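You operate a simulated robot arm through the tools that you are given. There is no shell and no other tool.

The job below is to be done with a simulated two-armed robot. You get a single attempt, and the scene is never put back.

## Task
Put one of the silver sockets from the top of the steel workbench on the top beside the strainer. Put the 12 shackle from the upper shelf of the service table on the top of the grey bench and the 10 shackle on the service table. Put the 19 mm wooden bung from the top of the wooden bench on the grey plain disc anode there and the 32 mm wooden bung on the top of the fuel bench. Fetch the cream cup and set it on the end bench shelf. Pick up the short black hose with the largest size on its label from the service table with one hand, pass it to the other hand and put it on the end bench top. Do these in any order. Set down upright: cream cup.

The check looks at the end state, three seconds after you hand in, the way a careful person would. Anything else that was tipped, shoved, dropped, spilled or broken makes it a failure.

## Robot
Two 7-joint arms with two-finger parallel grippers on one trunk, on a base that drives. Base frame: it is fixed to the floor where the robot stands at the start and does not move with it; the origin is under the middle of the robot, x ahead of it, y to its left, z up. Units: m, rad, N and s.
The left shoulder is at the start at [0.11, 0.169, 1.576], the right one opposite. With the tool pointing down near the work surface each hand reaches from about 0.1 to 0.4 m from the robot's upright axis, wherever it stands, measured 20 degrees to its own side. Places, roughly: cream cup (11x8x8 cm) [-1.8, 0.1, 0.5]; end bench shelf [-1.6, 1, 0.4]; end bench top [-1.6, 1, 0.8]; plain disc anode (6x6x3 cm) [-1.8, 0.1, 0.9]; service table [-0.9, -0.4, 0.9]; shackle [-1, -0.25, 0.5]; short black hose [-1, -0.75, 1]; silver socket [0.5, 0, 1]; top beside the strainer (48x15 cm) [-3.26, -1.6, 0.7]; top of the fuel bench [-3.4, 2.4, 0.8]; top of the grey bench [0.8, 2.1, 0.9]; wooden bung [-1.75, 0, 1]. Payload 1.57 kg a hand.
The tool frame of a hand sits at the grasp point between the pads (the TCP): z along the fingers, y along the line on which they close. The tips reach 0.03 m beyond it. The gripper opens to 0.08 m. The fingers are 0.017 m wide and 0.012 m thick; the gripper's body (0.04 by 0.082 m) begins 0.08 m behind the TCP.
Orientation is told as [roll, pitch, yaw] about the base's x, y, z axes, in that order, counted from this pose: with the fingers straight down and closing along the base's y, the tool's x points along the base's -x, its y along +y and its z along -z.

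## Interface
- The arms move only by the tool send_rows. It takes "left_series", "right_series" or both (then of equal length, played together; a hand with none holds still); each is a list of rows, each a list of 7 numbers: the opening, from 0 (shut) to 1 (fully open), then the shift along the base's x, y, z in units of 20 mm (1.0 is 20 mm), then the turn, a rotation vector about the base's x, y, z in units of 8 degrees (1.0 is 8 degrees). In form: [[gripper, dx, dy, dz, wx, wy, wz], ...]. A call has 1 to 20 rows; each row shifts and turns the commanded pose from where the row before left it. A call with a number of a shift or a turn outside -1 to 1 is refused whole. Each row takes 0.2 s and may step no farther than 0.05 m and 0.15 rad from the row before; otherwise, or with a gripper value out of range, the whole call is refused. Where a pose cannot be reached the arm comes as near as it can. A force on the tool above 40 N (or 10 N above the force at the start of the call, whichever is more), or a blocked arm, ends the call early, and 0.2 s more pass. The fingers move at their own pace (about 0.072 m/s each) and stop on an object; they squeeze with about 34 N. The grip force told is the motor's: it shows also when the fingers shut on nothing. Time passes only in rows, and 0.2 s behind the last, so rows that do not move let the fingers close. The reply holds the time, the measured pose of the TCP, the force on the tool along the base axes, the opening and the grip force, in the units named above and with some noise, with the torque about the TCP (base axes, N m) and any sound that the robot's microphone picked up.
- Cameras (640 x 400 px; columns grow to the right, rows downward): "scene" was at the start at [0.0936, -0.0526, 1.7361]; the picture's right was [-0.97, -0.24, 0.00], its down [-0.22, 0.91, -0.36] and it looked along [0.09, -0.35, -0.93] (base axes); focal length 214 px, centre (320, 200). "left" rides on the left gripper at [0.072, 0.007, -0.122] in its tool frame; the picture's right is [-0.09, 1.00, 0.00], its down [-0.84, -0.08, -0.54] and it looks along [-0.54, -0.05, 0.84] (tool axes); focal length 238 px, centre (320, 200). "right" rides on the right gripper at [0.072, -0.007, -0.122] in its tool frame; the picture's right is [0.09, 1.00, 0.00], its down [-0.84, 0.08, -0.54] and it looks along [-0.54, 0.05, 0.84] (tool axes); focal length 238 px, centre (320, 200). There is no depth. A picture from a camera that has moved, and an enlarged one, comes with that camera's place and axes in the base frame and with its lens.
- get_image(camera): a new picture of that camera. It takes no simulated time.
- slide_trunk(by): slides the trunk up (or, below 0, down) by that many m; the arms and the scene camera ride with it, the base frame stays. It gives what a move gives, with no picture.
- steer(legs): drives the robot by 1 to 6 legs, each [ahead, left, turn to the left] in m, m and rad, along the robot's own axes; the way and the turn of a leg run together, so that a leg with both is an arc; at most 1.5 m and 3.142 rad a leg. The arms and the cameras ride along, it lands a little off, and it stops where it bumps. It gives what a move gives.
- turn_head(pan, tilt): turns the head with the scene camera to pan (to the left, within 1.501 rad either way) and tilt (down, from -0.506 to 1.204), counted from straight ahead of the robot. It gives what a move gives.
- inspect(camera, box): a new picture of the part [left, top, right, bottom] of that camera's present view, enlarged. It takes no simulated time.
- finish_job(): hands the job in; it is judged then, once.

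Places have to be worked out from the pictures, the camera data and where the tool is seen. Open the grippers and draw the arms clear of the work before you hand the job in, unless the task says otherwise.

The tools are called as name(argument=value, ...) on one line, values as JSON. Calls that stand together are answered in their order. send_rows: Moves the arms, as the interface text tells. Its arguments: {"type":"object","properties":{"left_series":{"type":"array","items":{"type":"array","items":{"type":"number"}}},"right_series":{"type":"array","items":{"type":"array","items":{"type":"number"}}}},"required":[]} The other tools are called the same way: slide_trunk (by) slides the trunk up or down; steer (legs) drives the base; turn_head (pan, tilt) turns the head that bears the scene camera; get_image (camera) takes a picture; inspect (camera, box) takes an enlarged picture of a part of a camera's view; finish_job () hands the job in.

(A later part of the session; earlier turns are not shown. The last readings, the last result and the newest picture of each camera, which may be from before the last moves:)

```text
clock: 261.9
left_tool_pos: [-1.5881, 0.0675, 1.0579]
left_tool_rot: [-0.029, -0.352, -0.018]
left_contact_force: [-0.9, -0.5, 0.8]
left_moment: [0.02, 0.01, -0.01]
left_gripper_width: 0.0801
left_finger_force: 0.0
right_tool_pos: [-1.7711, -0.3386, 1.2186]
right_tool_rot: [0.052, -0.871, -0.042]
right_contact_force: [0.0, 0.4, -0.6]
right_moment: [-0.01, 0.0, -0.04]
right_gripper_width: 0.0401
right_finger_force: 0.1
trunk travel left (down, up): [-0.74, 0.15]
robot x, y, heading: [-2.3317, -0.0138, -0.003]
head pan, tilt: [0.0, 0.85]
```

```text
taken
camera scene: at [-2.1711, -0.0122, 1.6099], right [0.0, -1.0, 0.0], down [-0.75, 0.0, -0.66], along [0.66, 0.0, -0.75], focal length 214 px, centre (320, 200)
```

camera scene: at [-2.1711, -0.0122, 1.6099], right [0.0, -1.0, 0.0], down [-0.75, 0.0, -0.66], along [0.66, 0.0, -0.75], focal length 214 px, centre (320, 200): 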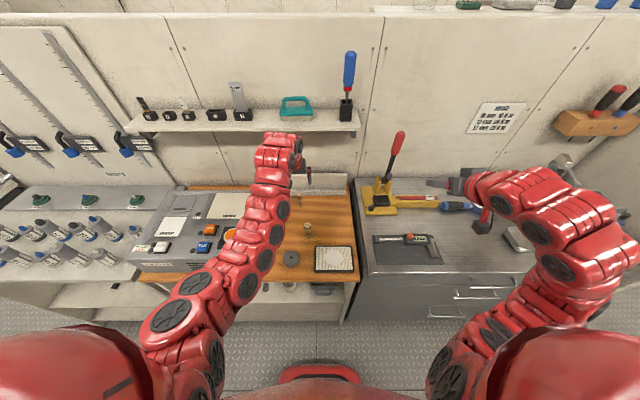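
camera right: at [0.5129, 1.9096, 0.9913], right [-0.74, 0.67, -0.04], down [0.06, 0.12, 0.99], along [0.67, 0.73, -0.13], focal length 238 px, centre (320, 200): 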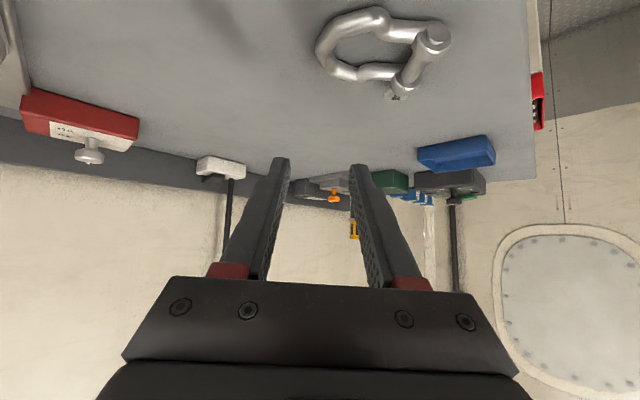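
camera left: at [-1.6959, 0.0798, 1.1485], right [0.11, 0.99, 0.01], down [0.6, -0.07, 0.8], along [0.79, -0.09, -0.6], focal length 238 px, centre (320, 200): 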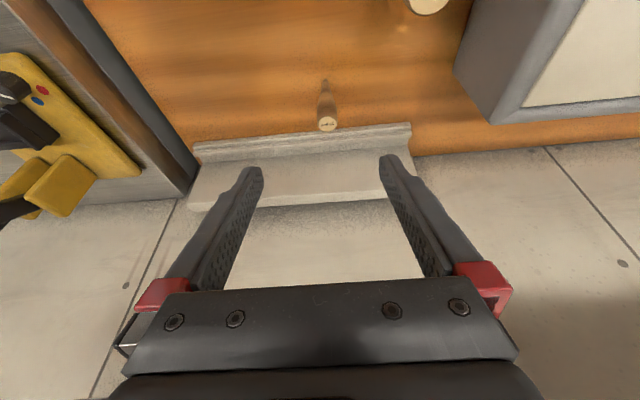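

The bung is at ≈[-1.573,0.071]. I lower the trunk 9 cm so the fingers straddle it, then fine-adjust and close.

slide_trunk(by=-0.085)

send_rows(left_series=[[1, 0.35, 0.15, 0, 0, 0, 0], [1, 0.3, 0, -0.3, 0, 0, 0]])

get_image(camera="left")

```text
clock: 263.1
left_tool_pos: [-1.5859, 0.0681, 0.9718]
left_tool_rot: [-0.029, -0.352, -0.017]
left_contact_force: [0.0, 1.0, 0.5]
left_moment: [0.01, -0.01, 0.01]
left_gripper_width: 0.08
left_finger_force: 0.1
right_tool_pos: [-1.7702, -0.3384, 1.132]
right_tool_rot: [0.055, -0.873, -0.041]
right_contact_force: [-0.2, -0.2, -0.2]
right_moment: [-0.03, 0.0, 0.01]
right_gripper_width: 0.0398
right_finger_force: 0.0
trunk travel left (down, up): [-0.655, 0.235]
robot x, y, heading: [-2.3315, -0.0132, -0.008]
head pan, tilt: [0.0, 0.85]
```

```text
clock: 263.7
left_tool_pos: [-1.5737, 0.0714, 0.9676]
left_tool_rot: [-0.024, -0.352, -0.016]
left_contact_force: [0.3, 0.5, -0.4]
left_moment: [0.0, 0.06, -0.03]
left_gripper_width: 0.0801
left_finger_force: 0.1
right_tool_pos: [-1.7716, -0.3386, 1.1336]
right_tool_rot: [0.054, -0.871, -0.041]
right_contact_force: [-0.6, 0.8, -0.9]
right_moment: [0.0, 0.01, 0.0]
right_gripper_width: 0.04
right_finger_force: 0.0
trunk travel left (down, up): [-0.655, 0.235]
robot x, y, heading: [-2.3319, -0.0102, -0.003]
head pan, tilt: [0.0, 0.85]
```

```text
taken
camera left: at [-1.6828, 0.0829, 1.0571], right [0.11, 0.99, 0.01], down [0.6, -0.07, 0.8], along [0.79, -0.09, -0.6], focal length 238 px, centre (320, 200)
```

left: 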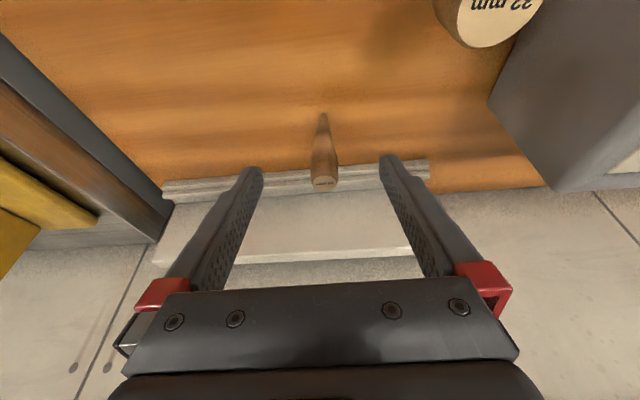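

Well centred. I lower another 12 mm for a deeper grip and close.

send_rows(left_series=[[1, 0.05, 0, -0.35, 0, 0, 0], [1, 0.05, 0, -0.3, 0, 0, 0], [0.5, 0, 0, 0, 0, 0, 0], [0.2, 0, 0, 0, 0, 0, 0], [0, 0, 0, 0, 0, 0, 0], [0, 0, 0, 0, 0, 0, 0], [0, 0, 0, 0, 0, 0, 0]])

get_image(camera="left")

```text
clock: 265.3
left_tool_pos: [-1.5715, 0.0696, 0.954]
left_tool_rot: [-0.028, -0.351, -0.018]
left_contact_force: [0.0, -0.5, 0.4]
left_moment: [0.01, 0.01, -0.04]
left_gripper_width: 0.0
left_finger_force: 21.4
right_tool_pos: [-1.7698, -0.3386, 1.1322]
right_tool_rot: [0.051, -0.871, -0.043]
right_contact_force: [0.0, -0.6, 0.2]
right_moment: [0.01, -0.01, 0.04]
right_gripper_width: 0.04
right_finger_force: 0.1
trunk travel left (down, up): [-0.655, 0.235]
robot x, y, heading: [-2.326, -0.0164, -0.003]
head pan, tilt: [0.0, 0.85]
```

```text
taken
camera left: at [-1.681, 0.0824, 1.045], right [0.11, 0.99, 0.01], down [0.6, -0.07, 0.8], along [0.79, -0.09, -0.6], focal length 238 px, centre (320, 200)
```

left: 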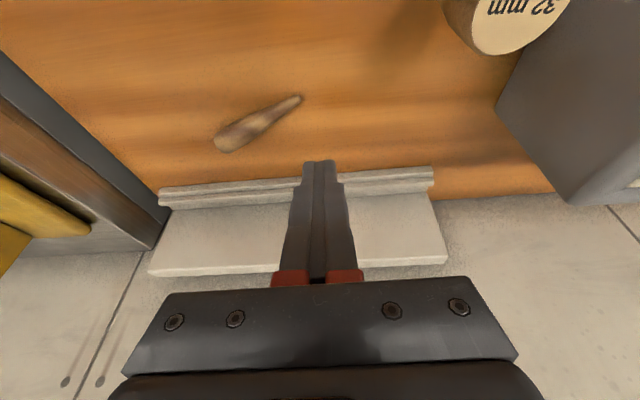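

The pads only caught its front edge and the 19 mm bung tipped over onto the bench (bench height is lower, ≈0.867, than I assumed). I lift the hand clear and look at where it lies.

send_rows(left_series=[[0, 0, 0, 1, 0, 0, 0], [0, 0, 0, 1, 0, 0, 0], [0.6, -0.5, 0, 1, 0, 0.6, 0], [0.6, -0.5, 0, 1, 0, 0.6, 0], [0.6, -0.5, 0, 1, 0, 0.6, 0], [0.6, -0.5, 0, 1, 0, 0.6, 0]])

get_image(camera="left")

inspect(camera="scene", box=[260, 170, 370, 280])

```text
clock: 266.7
left_tool_pos: [-1.6122, 0.0711, 1.0732]
left_tool_rot: [-0.033, -0.017, -0.016]
left_contact_force: [-0.1, 0.8, -0.6]
left_moment: [0.07, 0.03, 0.0]
left_gripper_width: 0.0481
left_finger_force: 0.1
right_tool_pos: [-1.7705, -0.3391, 1.1333]
right_tool_rot: [0.055, -0.873, -0.042]
right_contact_force: [-0.2, 1.1, 0.2]
right_moment: [0.0, -0.02, 0.03]
right_gripper_width: 0.0398
right_finger_force: 0.1
trunk travel left (down, up): [-0.655, 0.235]
robot x, y, heading: [-2.3284, -0.0159, -0.007]
head pan, tilt: [0.0, 0.85]
```

```text
taken
camera left: at [-1.6849, 0.0826, 1.195], right [0.11, 0.99, -0.03], down [0.83, -0.07, 0.56], along [0.55, -0.09, -0.83], focal length 238 px, centre (320, 200)
```

left: 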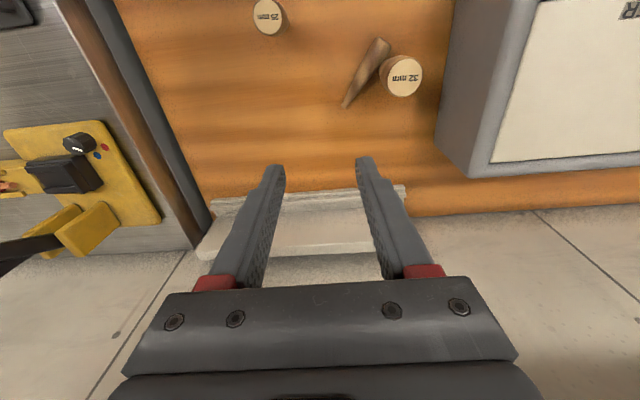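

```text
3.64 times, centred on (315, 225) of scene
camera zoom: at [-2.1717, -0.0136, 1.5249], right [0.0, -1.0, 0.0], down [-0.75, 0.0, -0.66], along [0.66, 0.0, -0.75], focal length 780 px, centre (338, 109)
```

zoom: 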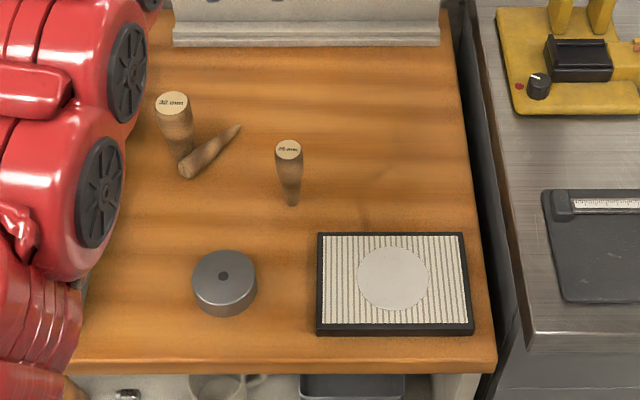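

The 19 mm bung rolled and now lies against the foot of the 32 mm bung. I wait a moment and take a precise look (yawing the left tool −37° above it so that it can close across the bung).

send_rows(left_series=[[0.65, -0.4, 0.5, 0, 0, 0.03, -0.93], [0.65, -0.4, 0.5, 0, 0, 0.03, -0.93], [0.65, -0.4, 0.5, 0, 0, 0.03, -0.93], [0.65, -0.4, 0.5, 0, 0, 0, -0.93], [0.65, 0, 0, 0, 0, 0, -0.9], [0.65, 0, 0, 0, 0, 0, 0]])

get_image(camera="left")

inspect(camera="scene", box=[260, 170, 370, 280])

```text
clock: 268.1
left_tool_pos: [-1.6422, 0.1124, 1.0764]
left_tool_rot: [-0.037, -0.006, -0.663]
left_contact_force: [0.5, 0.3, -0.9]
left_moment: [0.01, -0.05, 0.03]
left_gripper_width: 0.0522
left_finger_force: 0.1
right_tool_pos: [-1.7706, -0.3381, 1.1333]
right_tool_rot: [0.053, -0.872, -0.041]
right_contact_force: [0.9, 0.4, -1.0]
right_moment: [-0.02, -0.02, -0.02]
right_gripper_width: 0.0399
right_finger_force: 0.0
trunk travel left (down, up): [-0.655, 0.235]
robot x, y, heading: [-2.3276, -0.0114, -0.003]
head pan, tilt: [0.0, 0.85]
```

```text
taken
camera left: at [-1.6927, 0.1649, 1.1975], right [0.68, 0.73, -0.04], down [0.62, -0.56, 0.55], along [0.38, -0.4, -0.84], focal length 238 px, centre (320, 200)
```

left: 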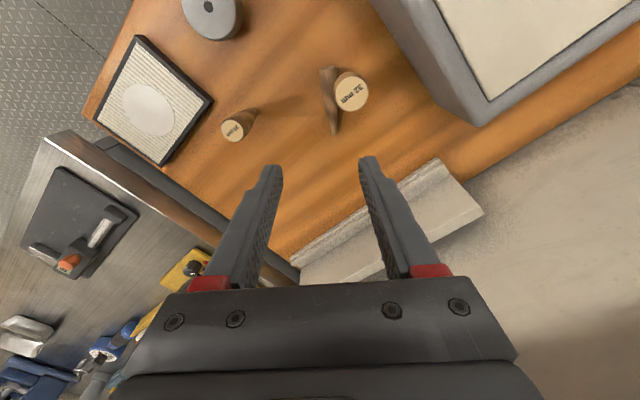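

```text
3.64 times, centred on (315, 225) of scene
camera zoom: at [-2.1711, -0.0116, 1.5248], right [0.0, -1.0, 0.0], down [-0.75, 0.0, -0.66], along [0.66, 0.0, -0.75], focal length 780 px, centre (338, 109)
```

zoom: 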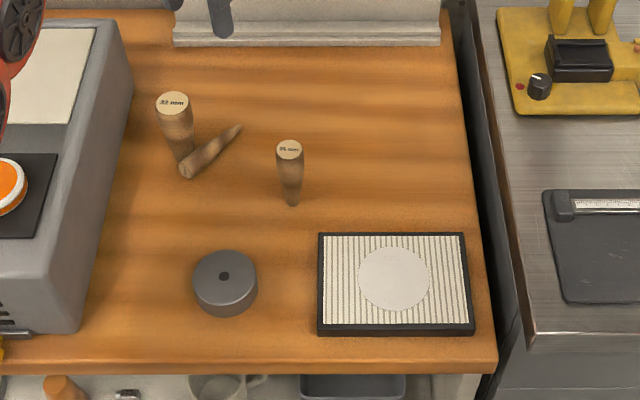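

It is at rest. Zoom in the left camera for exact alignment.

inspect(camera="left", box=[280, 40, 400, 160])

```text
3.33 times, centred on (340, 100) of left
camera zoom: at [-1.6927, 0.1649, 1.1975], right [0.68, 0.73, -0.04], down [0.62, -0.56, 0.55], along [0.38, -0.4, -0.84], focal length 794 px, centre (253, 533)
```

zoom: 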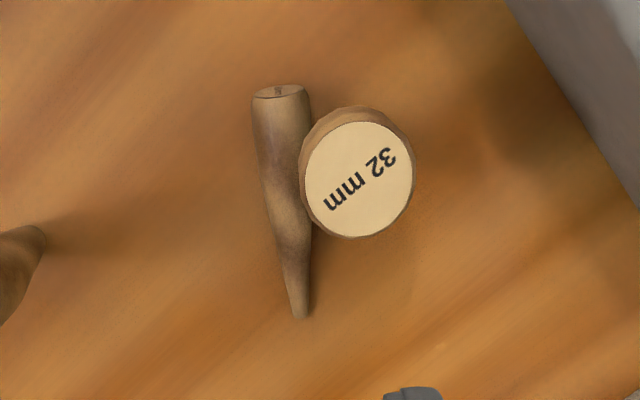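

Alignment is good. I descend to z≈0.916 with a slight offset away from the 32 mm bung, and check.

send_rows(left_series=[[0.65, -0.05, 0.3, -1, 0, 0, 0], [0.65, 0, 0, -1, 0, 0, 0], [0.65, 0, 0, -1, 0, 0, 0], [0.65, 0, 0, -1, 0, 0, 0], [0.65, 0, 0, -1, 0, 0, 0], [0.65, 0, 0, -1, 0, 0, 0], [0.65, 0, 0, -1, 0, 0, 0]])

get_image(camera="left")

```text
clock: 269.5
left_tool_pos: [-1.6371, 0.1152, 0.9676]
left_tool_rot: [-0.021, -0.024, -0.663]
left_contact_force: [1.6, -1.1, 16.2]
left_moment: [0.31, -0.25, -0.06]
left_gripper_width: 0.0517
left_finger_force: 0.1
right_tool_pos: [-1.7714, -0.3383, 1.1354]
right_tool_rot: [0.054, -0.873, -0.043]
right_contact_force: [0.6, 0.7, 0.9]
right_moment: [0.03, -0.01, 0.0]
right_gripper_width: 0.0399
right_finger_force: 0.1
trunk travel left (down, up): [-0.655, 0.235]
robot x, y, heading: [-2.3283, -0.0107, -0.001]
head pan, tilt: [0.0, 0.85]
stopped in row 6 (left hand): the force on the tool passed its limit at 54 N (the readings are from after the stop); the commanded pose is now the measured one
```

```text
taken
camera left: at [-1.6911, 0.1691, 1.0881], right [0.69, 0.73, -0.02], down [0.61, -0.56, 0.56], along [0.4, -0.4, -0.83], focal length 238 px, centre (320, 200)
```

left: 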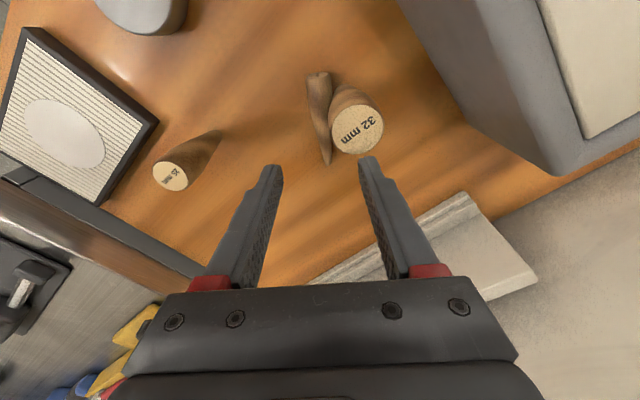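

Unexpected contact (54 N) — probably the right finger on the rim of the 32 mm bung. I raise straight up and check.

send_rows(left_series=[[0.65, 0, 0, 1, 0, 0, 0], [0.65, 0, 0, 1, 0, 0, 0], [0.65, 0, 0, 1, 0, 0, 0]])

get_image(camera="left")

inspect(camera="scene", box=[260, 170, 370, 280])

```text
clock: 270.3
left_tool_pos: [-1.6383, 0.1174, 1.0239]
left_tool_rot: [-0.025, -0.017, -0.664]
left_contact_force: [-0.1, -0.7, 0.5]
left_moment: [-0.01, -0.03, 0.03]
left_gripper_width: 0.0521
left_finger_force: 0.0
right_tool_pos: [-1.771, -0.3384, 1.1331]
right_tool_rot: [0.054, -0.871, -0.042]
right_contact_force: [0.1, 0.6, 0.0]
right_moment: [-0.02, 0.02, -0.02]
right_gripper_width: 0.04
right_finger_force: 0.1
trunk travel left (down, up): [-0.655, 0.235]
robot x, y, heading: [-2.3313, -0.0143, -0.006]
head pan, tilt: [0.0, 0.85]
```

```text
taken
camera left: at [-1.6896, 0.1707, 1.1447], right [0.69, 0.73, -0.02], down [0.61, -0.56, 0.56], along [0.39, -0.4, -0.83], focal length 238 px, centre (320, 200)
```

left: 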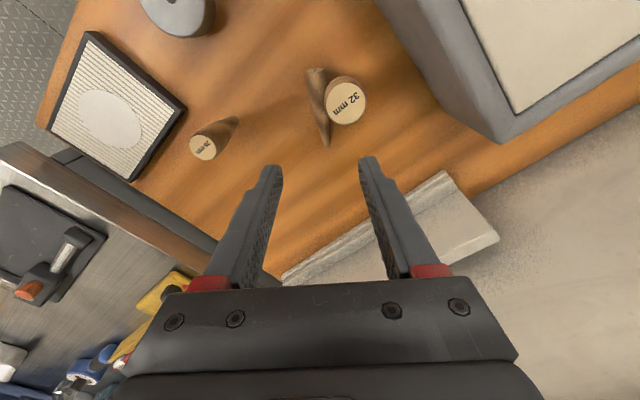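

```text
3.64 times, centred on (315, 225) of scene
camera zoom: at [-2.171, -0.0118, 1.5248], right [0.0, -1.0, 0.0], down [-0.75, 0.0, -0.66], along [0.66, 0.0, -0.75], focal length 780 px, centre (338, 109)
```

zoom: 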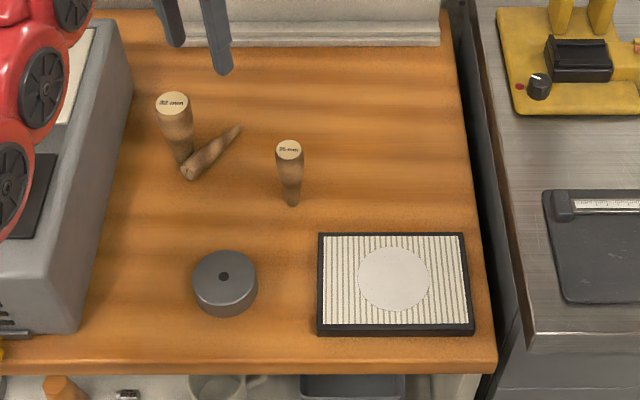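

The bungs are undisturbed. The contact tells me the 32 mm top is at ≈0.935, so the bench is ≈0.845. I regrasp further toward the narrow end with a narrower opening, away from the 32 mm bung.

send_rows(left_series=[[0.44, 0.43, -0.38, 0, 0, 0, 0.1], [0.44, 0.1, 0, -1, 0, 0, 0], [0.44, 0, 0, -1, 0, 0, 0], [0.44, 0, 0, -1, 0, 0, 0]])

get_image(camera="left")

```text
clock: 271.3
left_tool_pos: [-1.6265, 0.1094, 0.965]
left_tool_rot: [-0.026, -0.019, -0.649]
left_contact_force: [0.4, -0.8, 0.2]
left_moment: [0.0, 0.0, 0.0]
left_gripper_width: 0.0351
left_finger_force: 0.0
right_tool_pos: [-1.7716, -0.337, 1.1331]
right_tool_rot: [0.052, -0.872, -0.041]
right_contact_force: [0.3, 0.3, 0.5]
right_moment: [-0.01, -0.02, 0.03]
right_gripper_width: 0.0401
right_finger_force: 0.1
trunk travel left (down, up): [-0.655, 0.235]
robot x, y, heading: [-2.3274, -0.0136, -0.008]
head pan, tilt: [0.0, 0.85]
```

```text
taken
camera left: at [-1.6797, 0.1614, 1.0854], right [0.68, 0.74, -0.02], down [0.62, -0.55, 0.56], along [0.4, -0.39, -0.83], focal length 238 px, centre (320, 200)
```

left: 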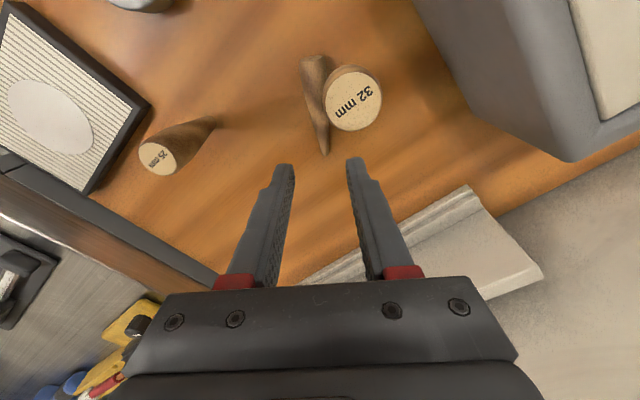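

No contact this time. I continue down to ≈0.887.

send_rows(left_series=[[0.44, 0, 0, -1, 0, 0, 0], [0.44, 0, 0, -1, 0, 0, 0], [0.44, 0, 0, -1, 0, 0, 0], [0.44, 0, 0, -0.7, 0, 0, 0]])

get_image(camera="left")

```text
clock: 272.3
left_tool_pos: [-1.6254, 0.1103, 0.8924]
left_tool_rot: [-0.025, -0.019, -0.649]
left_contact_force: [0.5, 0.2, -0.7]
left_moment: [0.01, 0.02, -0.02]
left_gripper_width: 0.0354
left_finger_force: 0.1
right_tool_pos: [-1.7711, -0.3374, 1.1336]
right_tool_rot: [0.053, -0.872, -0.042]
right_contact_force: [-1.2, -0.5, -0.6]
right_moment: [0.02, -0.02, 0.02]
right_gripper_width: 0.04
right_finger_force: 0.1
trunk travel left (down, up): [-0.655, 0.235]
robot x, y, heading: [-2.3319, -0.0136, -0.002]
head pan, tilt: [0.0, 0.85]
```

```text
taken
camera left: at [-1.6801, 0.1628, 1.0124], right [0.67, 0.74, -0.02], down [0.62, -0.55, 0.56], along [0.4, -0.39, -0.83], focal length 238 px, centre (320, 200)
```

left: 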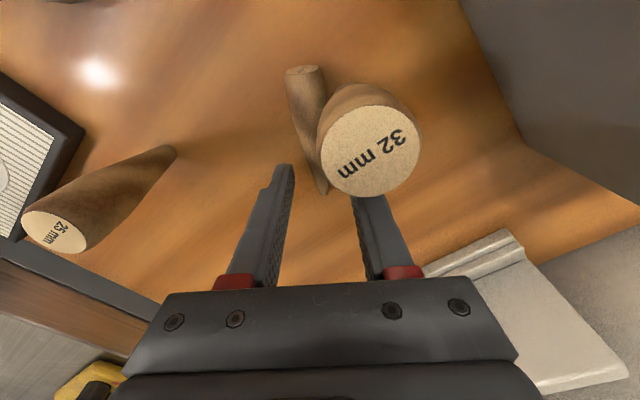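

The bung lies between the fingertips. I go down in small steps to reach the bench.

send_rows(left_series=[[0.44, 0, 0, -0.35, 0, 0, 0], [0.44, 0, 0, -0.2, 0, 0, 0]])

inspect(camera="left", box=[240, 100, 400, 230])

```text
clock: 272.9
left_tool_pos: [-1.6268, 0.1096, 0.8808]
left_tool_rot: [-0.024, -0.02, -0.649]
left_contact_force: [0.0, -0.1, 0.5]
left_moment: [-0.01, 0.0, -0.04]
left_gripper_width: 0.0353
left_finger_force: 0.4
right_tool_pos: [-1.7699, -0.3384, 1.1336]
right_tool_rot: [0.054, -0.87, -0.043]
right_contact_force: [-0.5, 0.1, -0.1]
right_moment: [0.04, -0.04, -0.01]
right_gripper_width: 0.04
right_finger_force: 0.1
trunk travel left (down, up): [-0.655, 0.235]
robot x, y, heading: [-2.3312, -0.0134, 0.003]
head pan, tilt: [0.0, 0.85]
```

```text
3.08 times, centred on (320, 165) of left
camera zoom: at [-1.6806, 0.1628, 1.0018], right [0.68, 0.74, -0.02], down [0.62, -0.55, 0.56], along [0.4, -0.39, -0.83], focal length 733 px, centre (320, 308)
```

zoom: 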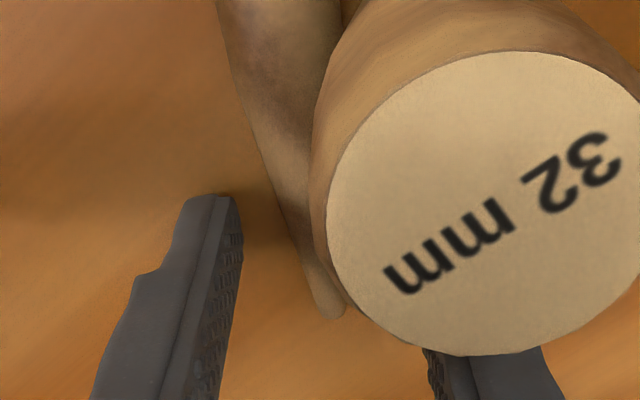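

Slightly lower is needed; I go down 5 mm more and close gently.

send_rows(left_series=[[0.44, 0, 0, -0.2, 0, 0, 0], [0.44, 0, 0, -0.1, 0, 0, 0]])

```text
clock: 273.7
left_tool_pos: [-1.6274, 0.1098, 0.8799]
left_tool_rot: [-0.016, -0.027, -0.646]
left_contact_force: [-7.2, 3.4, 24.1]
left_moment: [0.65, 0.03, 0.27]
left_gripper_width: 0.0327
left_finger_force: 0.1
right_tool_pos: [-1.7726, -0.3367, 1.1337]
right_tool_rot: [0.053, -0.874, -0.041]
right_contact_force: [0.0, 0.5, -0.2]
right_moment: [0.0, -0.01, 0.0]
right_gripper_width: 0.0401
right_finger_force: 0.1
trunk travel left (down, up): [-0.655, 0.235]
robot x, y, heading: [-2.3291, -0.0146, -0.006]
head pan, tilt: [0.0, 0.85]
stopped in row 2 (left hand): the force on the tool passed its limit at 42 N (the readings are from after the stop); the commanded pose is now the measured one
```

That is the bench itself (tip z≈0.849). I ease up 1.5 mm and close slowly on the bung.

send_rows(left_series=[[0.44, 0, 0, 0.08, 0, 0, 0], [0.35, 0, 0, 0, 0, 0, 0], [0.25, 0, 0, 0, 0, 0, 0], [0.15, 0, 0, 0, 0, 0, 0], [0.05, 0, 0, 0, 0, 0, 0], [0, 0, 0, 0, 0, 0, 0], [0, 0, 0, 0, 0, 0, 0]])

get_image(camera="left")

```text
clock: 275.3
left_tool_pos: [-1.6266, 0.1118, 0.88]
left_tool_rot: [-0.019, -0.027, -0.647]
left_contact_force: [8.5, 16.2, 28.0]
left_moment: [0.83, -0.34, -0.1]
left_gripper_width: 0.0131
left_finger_force: 29.7
right_tool_pos: [-1.7716, -0.337, 1.1345]
right_tool_rot: [0.052, -0.872, -0.04]
right_contact_force: [0.7, 0.0, 0.6]
right_moment: [0.01, 0.01, -0.03]
right_gripper_width: 0.0396
right_finger_force: 0.0
trunk travel left (down, up): [-0.655, 0.235]
robot x, y, heading: [-2.3306, -0.0127, 0.0]
head pan, tilt: [0.0, 0.85]
```

```text
taken
camera left: at [-1.6813, 0.1642, 1.0008], right [0.67, 0.74, -0.02], down [0.61, -0.55, 0.57], along [0.41, -0.39, -0.82], focal length 238 px, centre (320, 200)
```

left: 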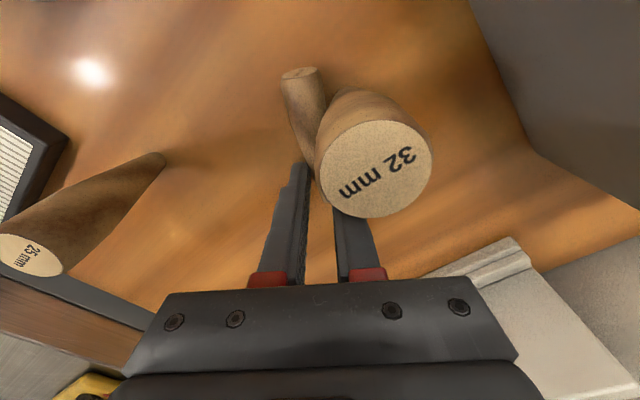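

The bung is gripped (13 mm). I lift it slowly and watch the 32 mm one.

send_rows(left_series=[[0, 0, 0, 0.15, 0, 0, 0], [0, 0, 0, 0.3, 0, 0, 0], [0, 0, 0, 0.5, 0, 0, 0]])

get_image(camera="left")

inspect(camera="scene", box=[260, 170, 370, 280])

```text
clock: 276.1
left_tool_pos: [-1.627, 0.106, 0.8964]
left_tool_rot: [-0.022, -0.022, -0.648]
left_contact_force: [0.3, 1.4, -0.7]
left_moment: [-0.04, 0.0, 0.02]
left_gripper_width: 0.0119
left_finger_force: 29.5
right_tool_pos: [-1.7714, -0.3392, 1.1327]
right_tool_rot: [0.054, -0.872, -0.04]
right_contact_force: [-0.4, -0.4, -0.1]
right_moment: [-0.02, 0.01, 0.02]
right_gripper_width: 0.0398
right_finger_force: 0.0
trunk travel left (down, up): [-0.655, 0.235]
robot x, y, heading: [-2.3304, -0.0166, -0.005]
head pan, tilt: [0.0, 0.85]
```

```text
taken
camera left: at [-1.681, 0.1597, 1.0171], right [0.68, 0.74, -0.02], down [0.62, -0.55, 0.56], along [0.4, -0.39, -0.83], focal length 238 px, centre (320, 200)
```

left: 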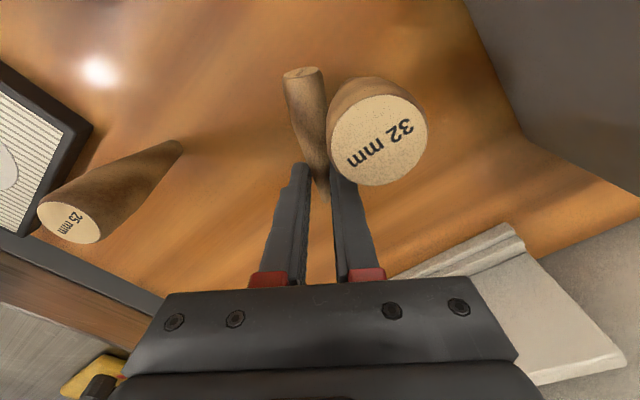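

```text
3.64 times, centred on (315, 225) of scene
camera zoom: at [-2.1713, -0.0116, 1.5248], right [0.0, -1.0, 0.0], down [-0.75, 0.0, -0.66], along [0.66, 0.0, -0.75], focal length 780 px, centre (338, 109)
```

zoom: 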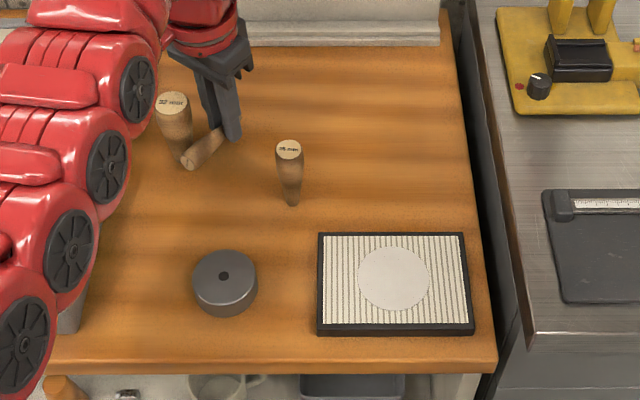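

The 19 mm bung is in the gripper and the 32 mm still stands. I lift further, raise the trunk and back off 0.2 m to get room for turning the bung upright.

send_rows(left_series=[[0, 0, 0, 0.8, 0, 0, 0], [0, 0, 0, 1, 0, 0, 0], [0, 0, 0, 1, 0, 0, 0]])

slide_trunk(by=0.235)

steer(legs=[[-0.2, 0, 0]])

get_image(camera="left")

```text
clock: 276.9
left_tool_pos: [-1.6266, 0.1088, 0.955]
left_tool_rot: [-0.02, -0.022, -0.648]
left_contact_force: [-0.1, 0.4, 0.7]
left_moment: [0.0, 0.0, -0.01]
left_gripper_width: 0.0119
left_finger_force: 29.6
right_tool_pos: [-1.7708, -0.3376, 1.1331]
right_tool_rot: [0.055, -0.87, -0.041]
right_contact_force: [0.2, -0.5, -0.3]
right_moment: [0.03, -0.02, 0.01]
right_gripper_width: 0.0401
right_finger_force: 0.1
trunk travel left (down, up): [-0.655, 0.235]
robot x, y, heading: [-2.3279, -0.0157, -0.005]
head pan, tilt: [0.0, 0.85]
```

```text
clock: 279.4
left_tool_pos: [-1.6256, 0.1087, 1.1902]
left_tool_rot: [-0.021, -0.025, -0.647]
left_contact_force: [0.6, 0.4, -0.2]
left_moment: [0.02, -0.01, 0.0]
left_gripper_width: 0.0119
left_finger_force: 29.3
right_tool_pos: [-1.7709, -0.3378, 1.3685]
right_tool_rot: [0.053, -0.87, -0.041]
right_contact_force: [0.2, 0.2, 0.4]
right_moment: [0.0, -0.03, -0.03]
right_gripper_width: 0.0399
right_finger_force: 0.0
trunk travel left (down, up): [-0.89, 0.0]
robot x, y, heading: [-2.326, -0.0127, -0.002]
head pan, tilt: [0.0, 0.85]
```

```text
clock: 281.0
left_tool_pos: [-1.8235, 0.1095, 1.1886]
left_tool_rot: [-0.022, -0.023, -0.648]
left_contact_force: [-0.6, 0.1, 0.0]
left_moment: [-0.03, 0.04, 0.01]
left_gripper_width: 0.0117
left_finger_force: 28.8
right_tool_pos: [-1.9677, -0.3367, 1.3674]
right_tool_rot: [0.052, -0.869, -0.041]
right_contact_force: [0.1, 0.1, -0.2]
right_moment: [-0.01, -0.01, 0.0]
right_gripper_width: 0.0401
right_finger_force: 0.0
trunk travel left (down, up): [-0.89, 0.0]
robot x, y, heading: [-2.5307, -0.0087, -0.004]
head pan, tilt: [0.0, 0.85]
```

```text
taken
camera left: at [-1.8779, 0.1623, 1.3096], right [0.67, 0.74, -0.02], down [0.62, -0.55, 0.56], along [0.4, -0.39, -0.83], focal length 238 px, centre (320, 200)
```

left: 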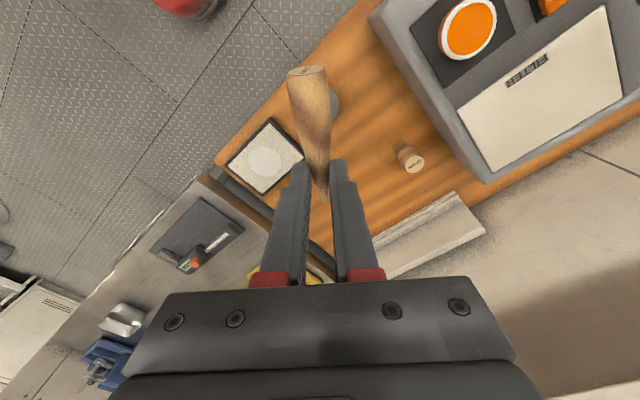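

The bung is held by its narrow half with the wide end toward the camera side. I pitch the tool up in gentle steps (first ~45°) so that the wide end will face down.

send_rows(left_series=[[0, 0, 0, 0, -0.3, -0.4, 0], [0, 0, 0, 0, -0.42, -0.56, 0], [0, 0, 0, 0, -0.42, -0.56, 0], [0, 0, 0, 0, -0.42, -0.56, 0], [0, 0, 0, 0, -0.42, -0.56, 0], [0, 0, 0, 0, -0.42, -0.56, 0], [0, 0, 0, 0, -0.42, -0.56, 0], [0, 0, 0, 0, -0.42, -0.56, 0]])

get_image(camera="left")

get_image(camera="scene")

```text
clock: 282.8
left_tool_pos: [-1.8259, 0.1101, 1.1908]
left_tool_rot: [-0.016, -0.782, -0.65]
left_contact_force: [0.1, 0.5, -0.1]
left_moment: [-0.01, 0.0, 0.02]
left_gripper_width: 0.0119
left_finger_force: 29.4
right_tool_pos: [-1.9717, -0.3361, 1.3675]
right_tool_rot: [0.05, -0.871, -0.04]
right_contact_force: [-0.6, -0.1, -0.2]
right_moment: [0.0, -0.03, 0.02]
right_gripper_width: 0.0398
right_finger_force: 0.1
trunk travel left (down, up): [-0.89, 0.0]
robot x, y, heading: [-2.5289, -0.0163, 0.004]
head pan, tilt: [0.0, 0.85]
```

```text
taken
camera left: at [-1.9298, 0.1994, 1.2273], right [0.66, 0.75, 0.05], down [0.13, -0.18, 0.97], along [0.74, -0.64, -0.22], focal length 238 px, centre (320, 200)
```

left: 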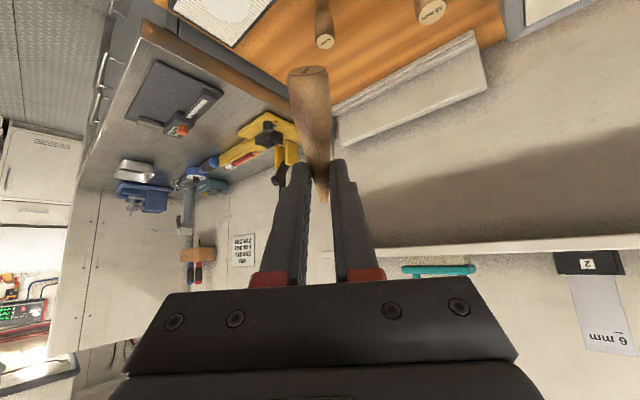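

```text
taken
camera scene: at [-2.3714, -0.0108, 1.7599], right [0.0, -1.0, 0.0], down [-0.75, 0.0, -0.66], along [0.66, 0.0, -0.75], focal length 214 px, centre (320, 200)
```

scene: 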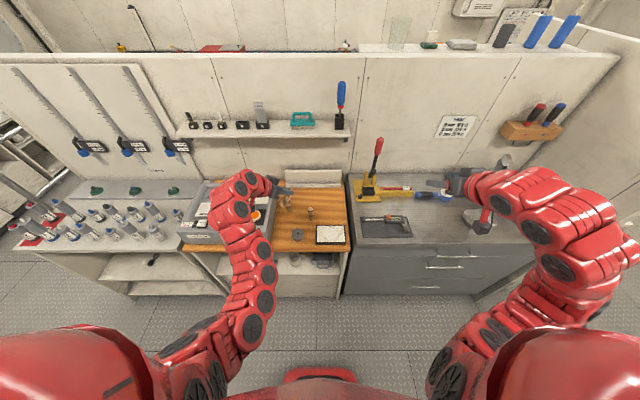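

Smooth so far. I continue with the remaining 45°.

send_rows(left_series=[[0, 0, 0, 0, -0.42, -0.56, 0], [0, 0, 0, 0, -0.42, -0.56, 0], [0, 0, 0, 0, -0.42, -0.56, 0], [0, 0, 0, 0, -0.42, -0.56, 0], [0, 0, 0, 0, -0.42, -0.56, 0], [0, 0, 0, 0, -0.42, -0.56, 0], [0, 0, 0, 0, -0.42, -0.56, 0], [0, 0, 0, 0, -0.42, -0.56, 0]])

get_image(camera="left")

inspect(camera="scene", box=[200, 150, 360, 260])

```text
clock: 284.6
left_tool_pos: [-1.8261, 0.1103, 1.1881]
left_tool_rot: [0.445, -1.563, -1.108]
left_contact_force: [0.3, -0.9, -0.1]
left_moment: [0.02, 0.01, 0.04]
left_gripper_width: 0.0118
left_finger_force: 28.9
right_tool_pos: [-1.9706, -0.3364, 1.3676]
right_tool_rot: [0.053, -0.87, -0.04]
right_contact_force: [-0.2, 0.0, -0.4]
right_moment: [-0.01, -0.02, -0.03]
right_gripper_width: 0.0401
right_finger_force: 0.1
trunk travel left (down, up): [-0.89, 0.0]
robot x, y, heading: [-2.5295, -0.0147, -0.004]
head pan, tilt: [0.0, 0.85]
```

```text
taken
camera left: at [-1.9178, 0.1909, 1.119], right [0.61, 0.78, 0.1], down [-0.47, 0.27, 0.84], along [0.63, -0.56, 0.53], focal length 238 px, centre (320, 200)
```

left: 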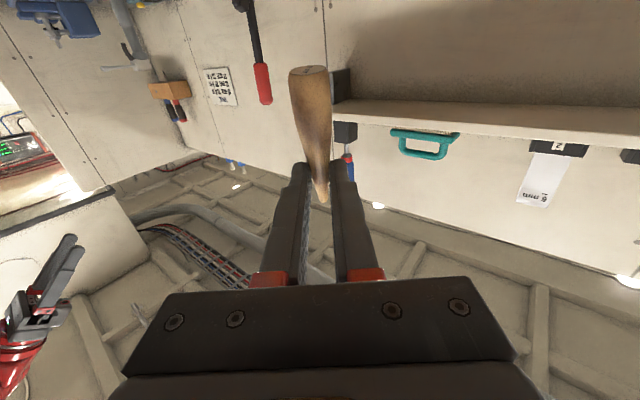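

```text
3.64 times, centred on (280, 205) of scene
camera zoom: at [-2.3708, -0.011, 1.7598], right [0.0, -1.0, 0.0], down [-0.75, 0.0, -0.66], along [0.66, 0.0, -0.75], focal length 780 px, centre (466, 182)
```

zoom: 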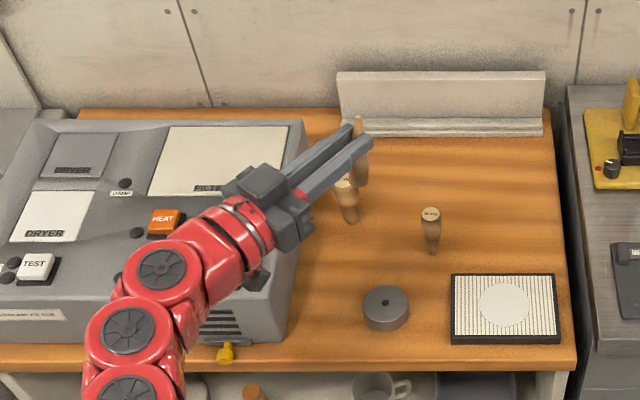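

The bung now hangs vertical with its wide end down. I yaw the tool +37° so it points straight at the bench.

send_rows(left_series=[[0, -0.2, -0.1, 0, 0, 0, 0.75], [0, -0.2, -0.1, 0, 0, 0, 0.75], [0, -0.2, -0.1, 0, 0, 0, 0.75], [0, -0.2, -0.1, 0, 0, 0, 0.75], [0, 0, 0, 0, 0, 0, 0.8], [0, 0, 0, 0, 0, 0, 0.83]])

get_image(camera="left")

inspect(camera="scene", box=[220, 150, 380, 270])

```text
clock: 286.0
left_tool_pos: [-1.8418, 0.1014, 1.1915]
left_tool_rot: [0.535, -1.561, -0.547]
left_contact_force: [0.1, -0.2, -0.2]
left_moment: [-0.02, 0.0, -0.01]
left_gripper_width: 0.0117
left_finger_force: 29.5
right_tool_pos: [-1.9709, -0.3374, 1.3678]
right_tool_rot: [0.054, -0.871, -0.043]
right_contact_force: [-0.1, -0.6, -0.7]
right_moment: [0.04, -0.03, 0.0]
right_gripper_width: 0.0397
right_finger_force: 0.1
trunk travel left (down, up): [-0.89, 0.0]
robot x, y, heading: [-2.5311, -0.0157, -0.001]
head pan, tilt: [0.0, 0.85]
```

```text
taken
camera left: at [-1.9643, 0.1106, 1.1207], right [0.02, 1.0, 0.1], down [-0.54, -0.07, 0.84], along [0.84, -0.06, 0.53], focal length 238 px, centre (320, 200)
```

left: 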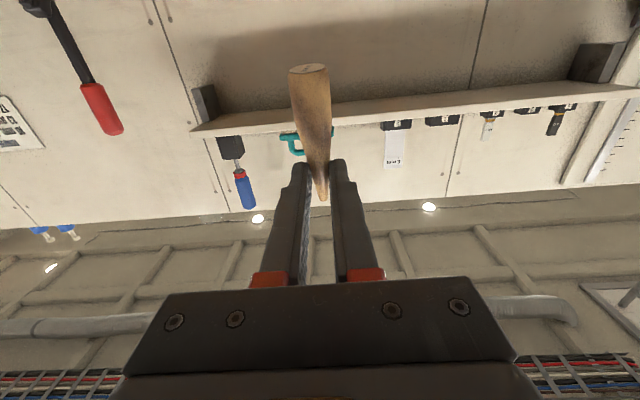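

```text
3.33 times, centred on (300, 210) of scene
camera zoom: at [-2.3711, -0.0121, 1.7598], right [0.0, -1.0, 0.0], down [-0.75, 0.0, -0.66], along [0.66, 0.0, -0.75], focal length 715 px, centre (387, 167)
```

zoom: 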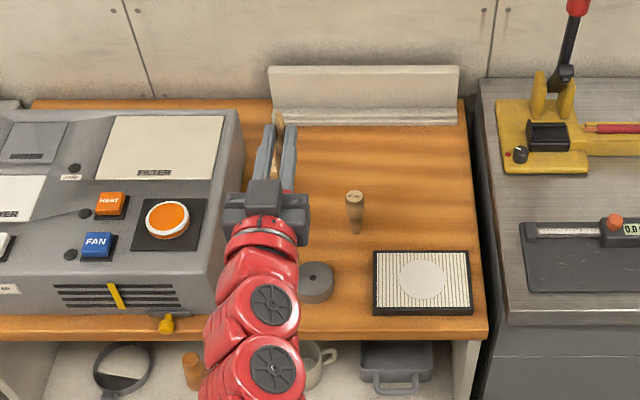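

Bung bottom is ≈62 mm below the TCP and centred. I align above the anode centre ([-1.8045,0.0945]) and lower the trunk.

send_rows(left_series=[[0, 0.35, -0.18, 0, 0, 0, 0], [0, 0.32, -0.17, 0, 0, 0, 0]])

slide_trunk(by=-0.225)

get_image(camera="left")

inspect(camera="scene", box=[220, 170, 380, 290])

```text
clock: 286.6
left_tool_pos: [-1.8297, 0.0938, 1.1889]
left_tool_rot: [0.324, -1.556, -0.342]
left_contact_force: [0.4, 0.1, 0.3]
left_moment: [0.0, 0.05, -0.03]
left_gripper_width: 0.0116
left_finger_force: 28.8
right_tool_pos: [-1.9695, -0.338, 1.3684]
right_tool_rot: [0.053, -0.87, -0.04]
right_contact_force: [0.5, 0.7, 0.4]
right_moment: [-0.02, 0.0, -0.03]
right_gripper_width: 0.0399
right_finger_force: 0.0
trunk travel left (down, up): [-0.89, 0.0]
robot x, y, heading: [-2.5303, -0.0133, -0.003]
head pan, tilt: [0.0, 0.85]
```

```text
clock: 288.9
left_tool_pos: [-1.8309, 0.0942, 0.9658]
left_tool_rot: [0.355, -1.561, -0.375]
left_contact_force: [0.2, -0.8, -0.5]
left_moment: [0.0, 0.01, 0.04]
left_gripper_width: 0.0115
left_finger_force: 29.2
right_tool_pos: [-1.9704, -0.3361, 1.1424]
right_tool_rot: [0.055, -0.87, -0.04]
right_contact_force: [0.1, -0.3, 0.0]
right_moment: [0.0, 0.03, 0.0]
right_gripper_width: 0.0397
right_finger_force: 0.1
trunk travel left (down, up): [-0.665, 0.225]
robot x, y, heading: [-2.5321, -0.0121, -0.001]
head pan, tilt: [0.0, 0.85]
```

```text
taken
camera left: at [-1.9519, 0.1034, 0.8951], right [0.02, 1.0, 0.1], down [-0.53, -0.07, 0.84], along [0.84, -0.07, 0.53], focal length 238 px, centre (320, 200)
```

left: 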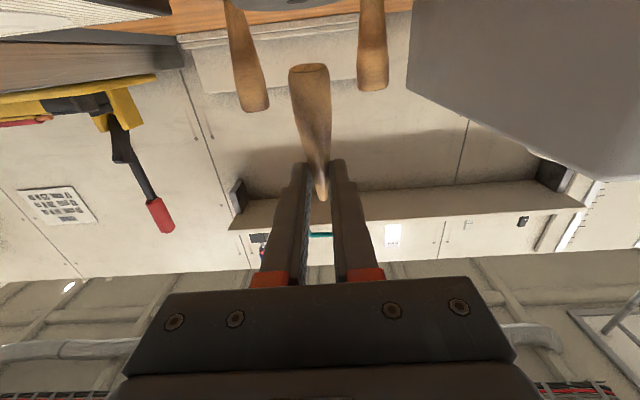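

```text
3.33 times, centred on (300, 230) of scene
camera zoom: at [-2.3711, -0.0111, 1.5349], right [0.0, -1.0, 0.0], down [-0.75, 0.0, -0.66], along [0.66, 0.0, -0.75], focal length 715 px, centre (387, 100)
```

zoom: 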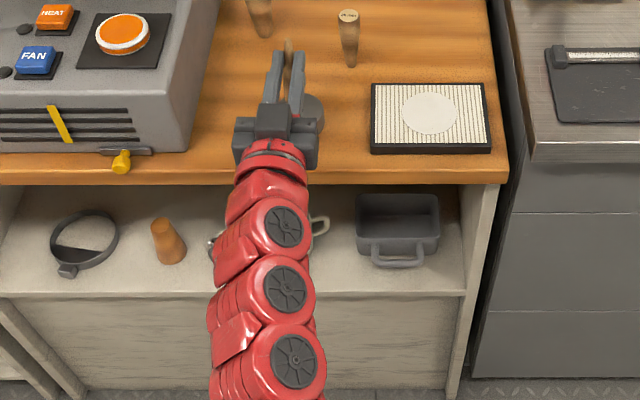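

I zoom the left camera to check the lateral alignment with the anode.

inspect(camera="left", box=[220, 0, 420, 125])

```text
3.20 times, centred on (320, 62) of left
camera zoom: at [-1.9519, 0.1034, 0.8951], right [0.02, 1.0, 0.1], down [-0.53, -0.07, 0.84], along [0.84, -0.07, 0.53], focal length 763 px, centre (320, 640)
```

zoom: 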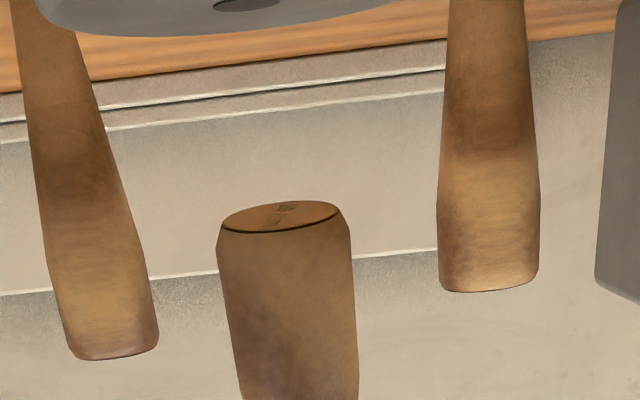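

Bung bottom at ≈[-1.807,0.093,0.903], anode centre at ≈[-1.8045,0.091,0.875] — aligned. I lower in small steps until contact.

send_rows(left_series=[[0, 0, -0.05, -0.5, 0, 0, 0], [0, 0, 0, -0.4, 0, 0, 0], [0, 0, 0, -0.15, 0, 0, 0], [0, 0, 0, -0.1, 0, 0, 0]])

inspect(camera="left", box=[220, 0, 420, 125])

```text
clock: 289.9
left_tool_pos: [-1.8297, 0.0934, 0.942]
left_tool_rot: [0.383, -1.56, -0.399]
left_contact_force: [0.2, 0.8, 0.2]
left_moment: [0.0, -0.01, 0.02]
left_gripper_width: 0.0117
left_finger_force: 28.8
right_tool_pos: [-1.9706, -0.3364, 1.1432]
right_tool_rot: [0.053, -0.87, -0.04]
right_contact_force: [0.2, -0.4, 0.4]
right_moment: [0.0, -0.03, 0.0]
right_gripper_width: 0.0402
right_finger_force: 0.2
trunk travel left (down, up): [-0.665, 0.225]
robot x, y, heading: [-2.5328, -0.0133, -0.0]
head pan, tilt: [0.0, 0.85]
```

```text
3.20 times, centred on (320, 62) of left
camera zoom: at [-1.9517, 0.1026, 0.8722], right [0.02, 1.0, 0.1], down [-0.53, -0.07, 0.84], along [0.85, -0.07, 0.53], focal length 763 px, centre (320, 640)
```

zoom: 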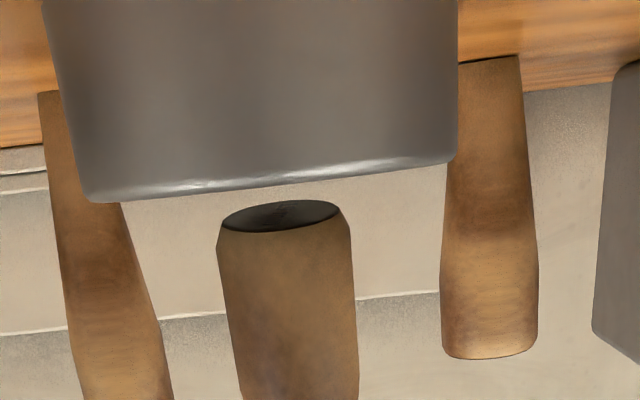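

About 5 mm gap remains. I lower in 2 mm steps.

send_rows(left_series=[[0, 0, 0, -0.1, 0, 0, 0], [0, 0, 0, -0.1, 0, 0, 0]])

inspect(camera="left", box=[220, 0, 420, 125])

```text
clock: 290.5
left_tool_pos: [-1.8268, 0.0942, 0.9394]
left_tool_rot: [0.299, -1.561, -0.315]
left_contact_force: [0.3, -0.3, 3.8]
left_moment: [-0.03, -0.1, 0.0]
left_gripper_width: 0.0112
left_finger_force: 28.6
right_tool_pos: [-1.971, -0.3374, 1.1426]
right_tool_rot: [0.054, -0.873, -0.041]
right_contact_force: [0.0, 0.4, 0.1]
right_moment: [0.01, 0.0, -0.01]
right_gripper_width: 0.0401
right_finger_force: 0.1
trunk travel left (down, up): [-0.665, 0.225]
robot x, y, heading: [-2.5288, -0.0091, -0.002]
head pan, tilt: [0.0, 0.85]
```

```text
3.20 times, centred on (320, 62) of left
camera zoom: at [-1.9518, 0.1025, 0.869], right [0.02, 1.0, 0.09], down [-0.54, -0.07, 0.84], along [0.84, -0.07, 0.53], focal length 763 px, centre (320, 640)
```

zoom: 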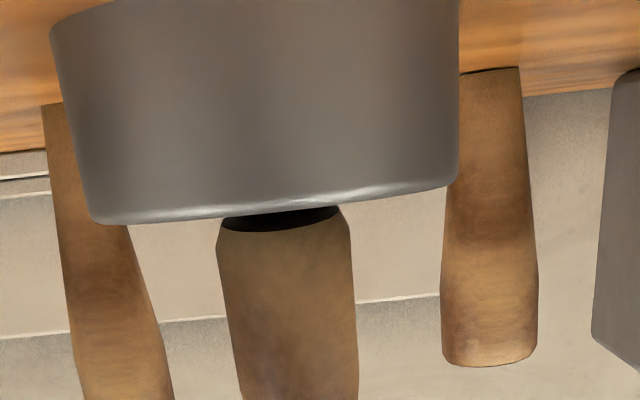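

Contact is beginning (≈4 N). One more small step, then I release slowly.

send_rows(left_series=[[0, 0, 0, -0.08, 0, 0, 0], [0, 0, 0, 0, 0, 0, 0]])

inspect(camera="left", box=[220, 0, 420, 125])

```text
clock: 291.1
left_tool_pos: [-1.8307, 0.094, 0.9383]
left_tool_rot: [0.609, -1.564, -0.624]
left_contact_force: [2.7, -1.0, 13.8]
left_moment: [0.01, -0.52, 0.02]
left_gripper_width: 0.0114
left_finger_force: 29.2
right_tool_pos: [-1.9713, -0.3363, 1.1445]
right_tool_rot: [0.055, -0.874, -0.04]
right_contact_force: [-1.2, 0.1, 0.0]
right_moment: [-0.03, 0.01, -0.02]
right_gripper_width: 0.0397
right_finger_force: 0.1
trunk travel left (down, up): [-0.665, 0.225]
robot x, y, heading: [-2.5272, -0.0101, -0.006]
head pan, tilt: [0.0, 0.85]
```

```text
3.20 times, centred on (320, 62) of left
camera zoom: at [-1.9524, 0.1026, 0.8682], right [0.02, 1.0, 0.1], down [-0.54, -0.07, 0.84], along [0.84, -0.07, 0.53], focal length 763 px, centre (320, 640)
```

zoom: 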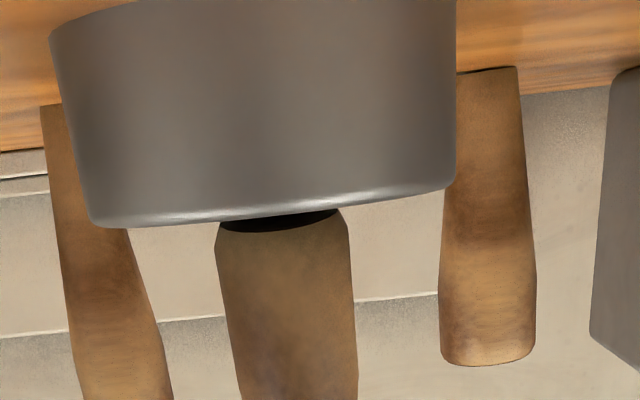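

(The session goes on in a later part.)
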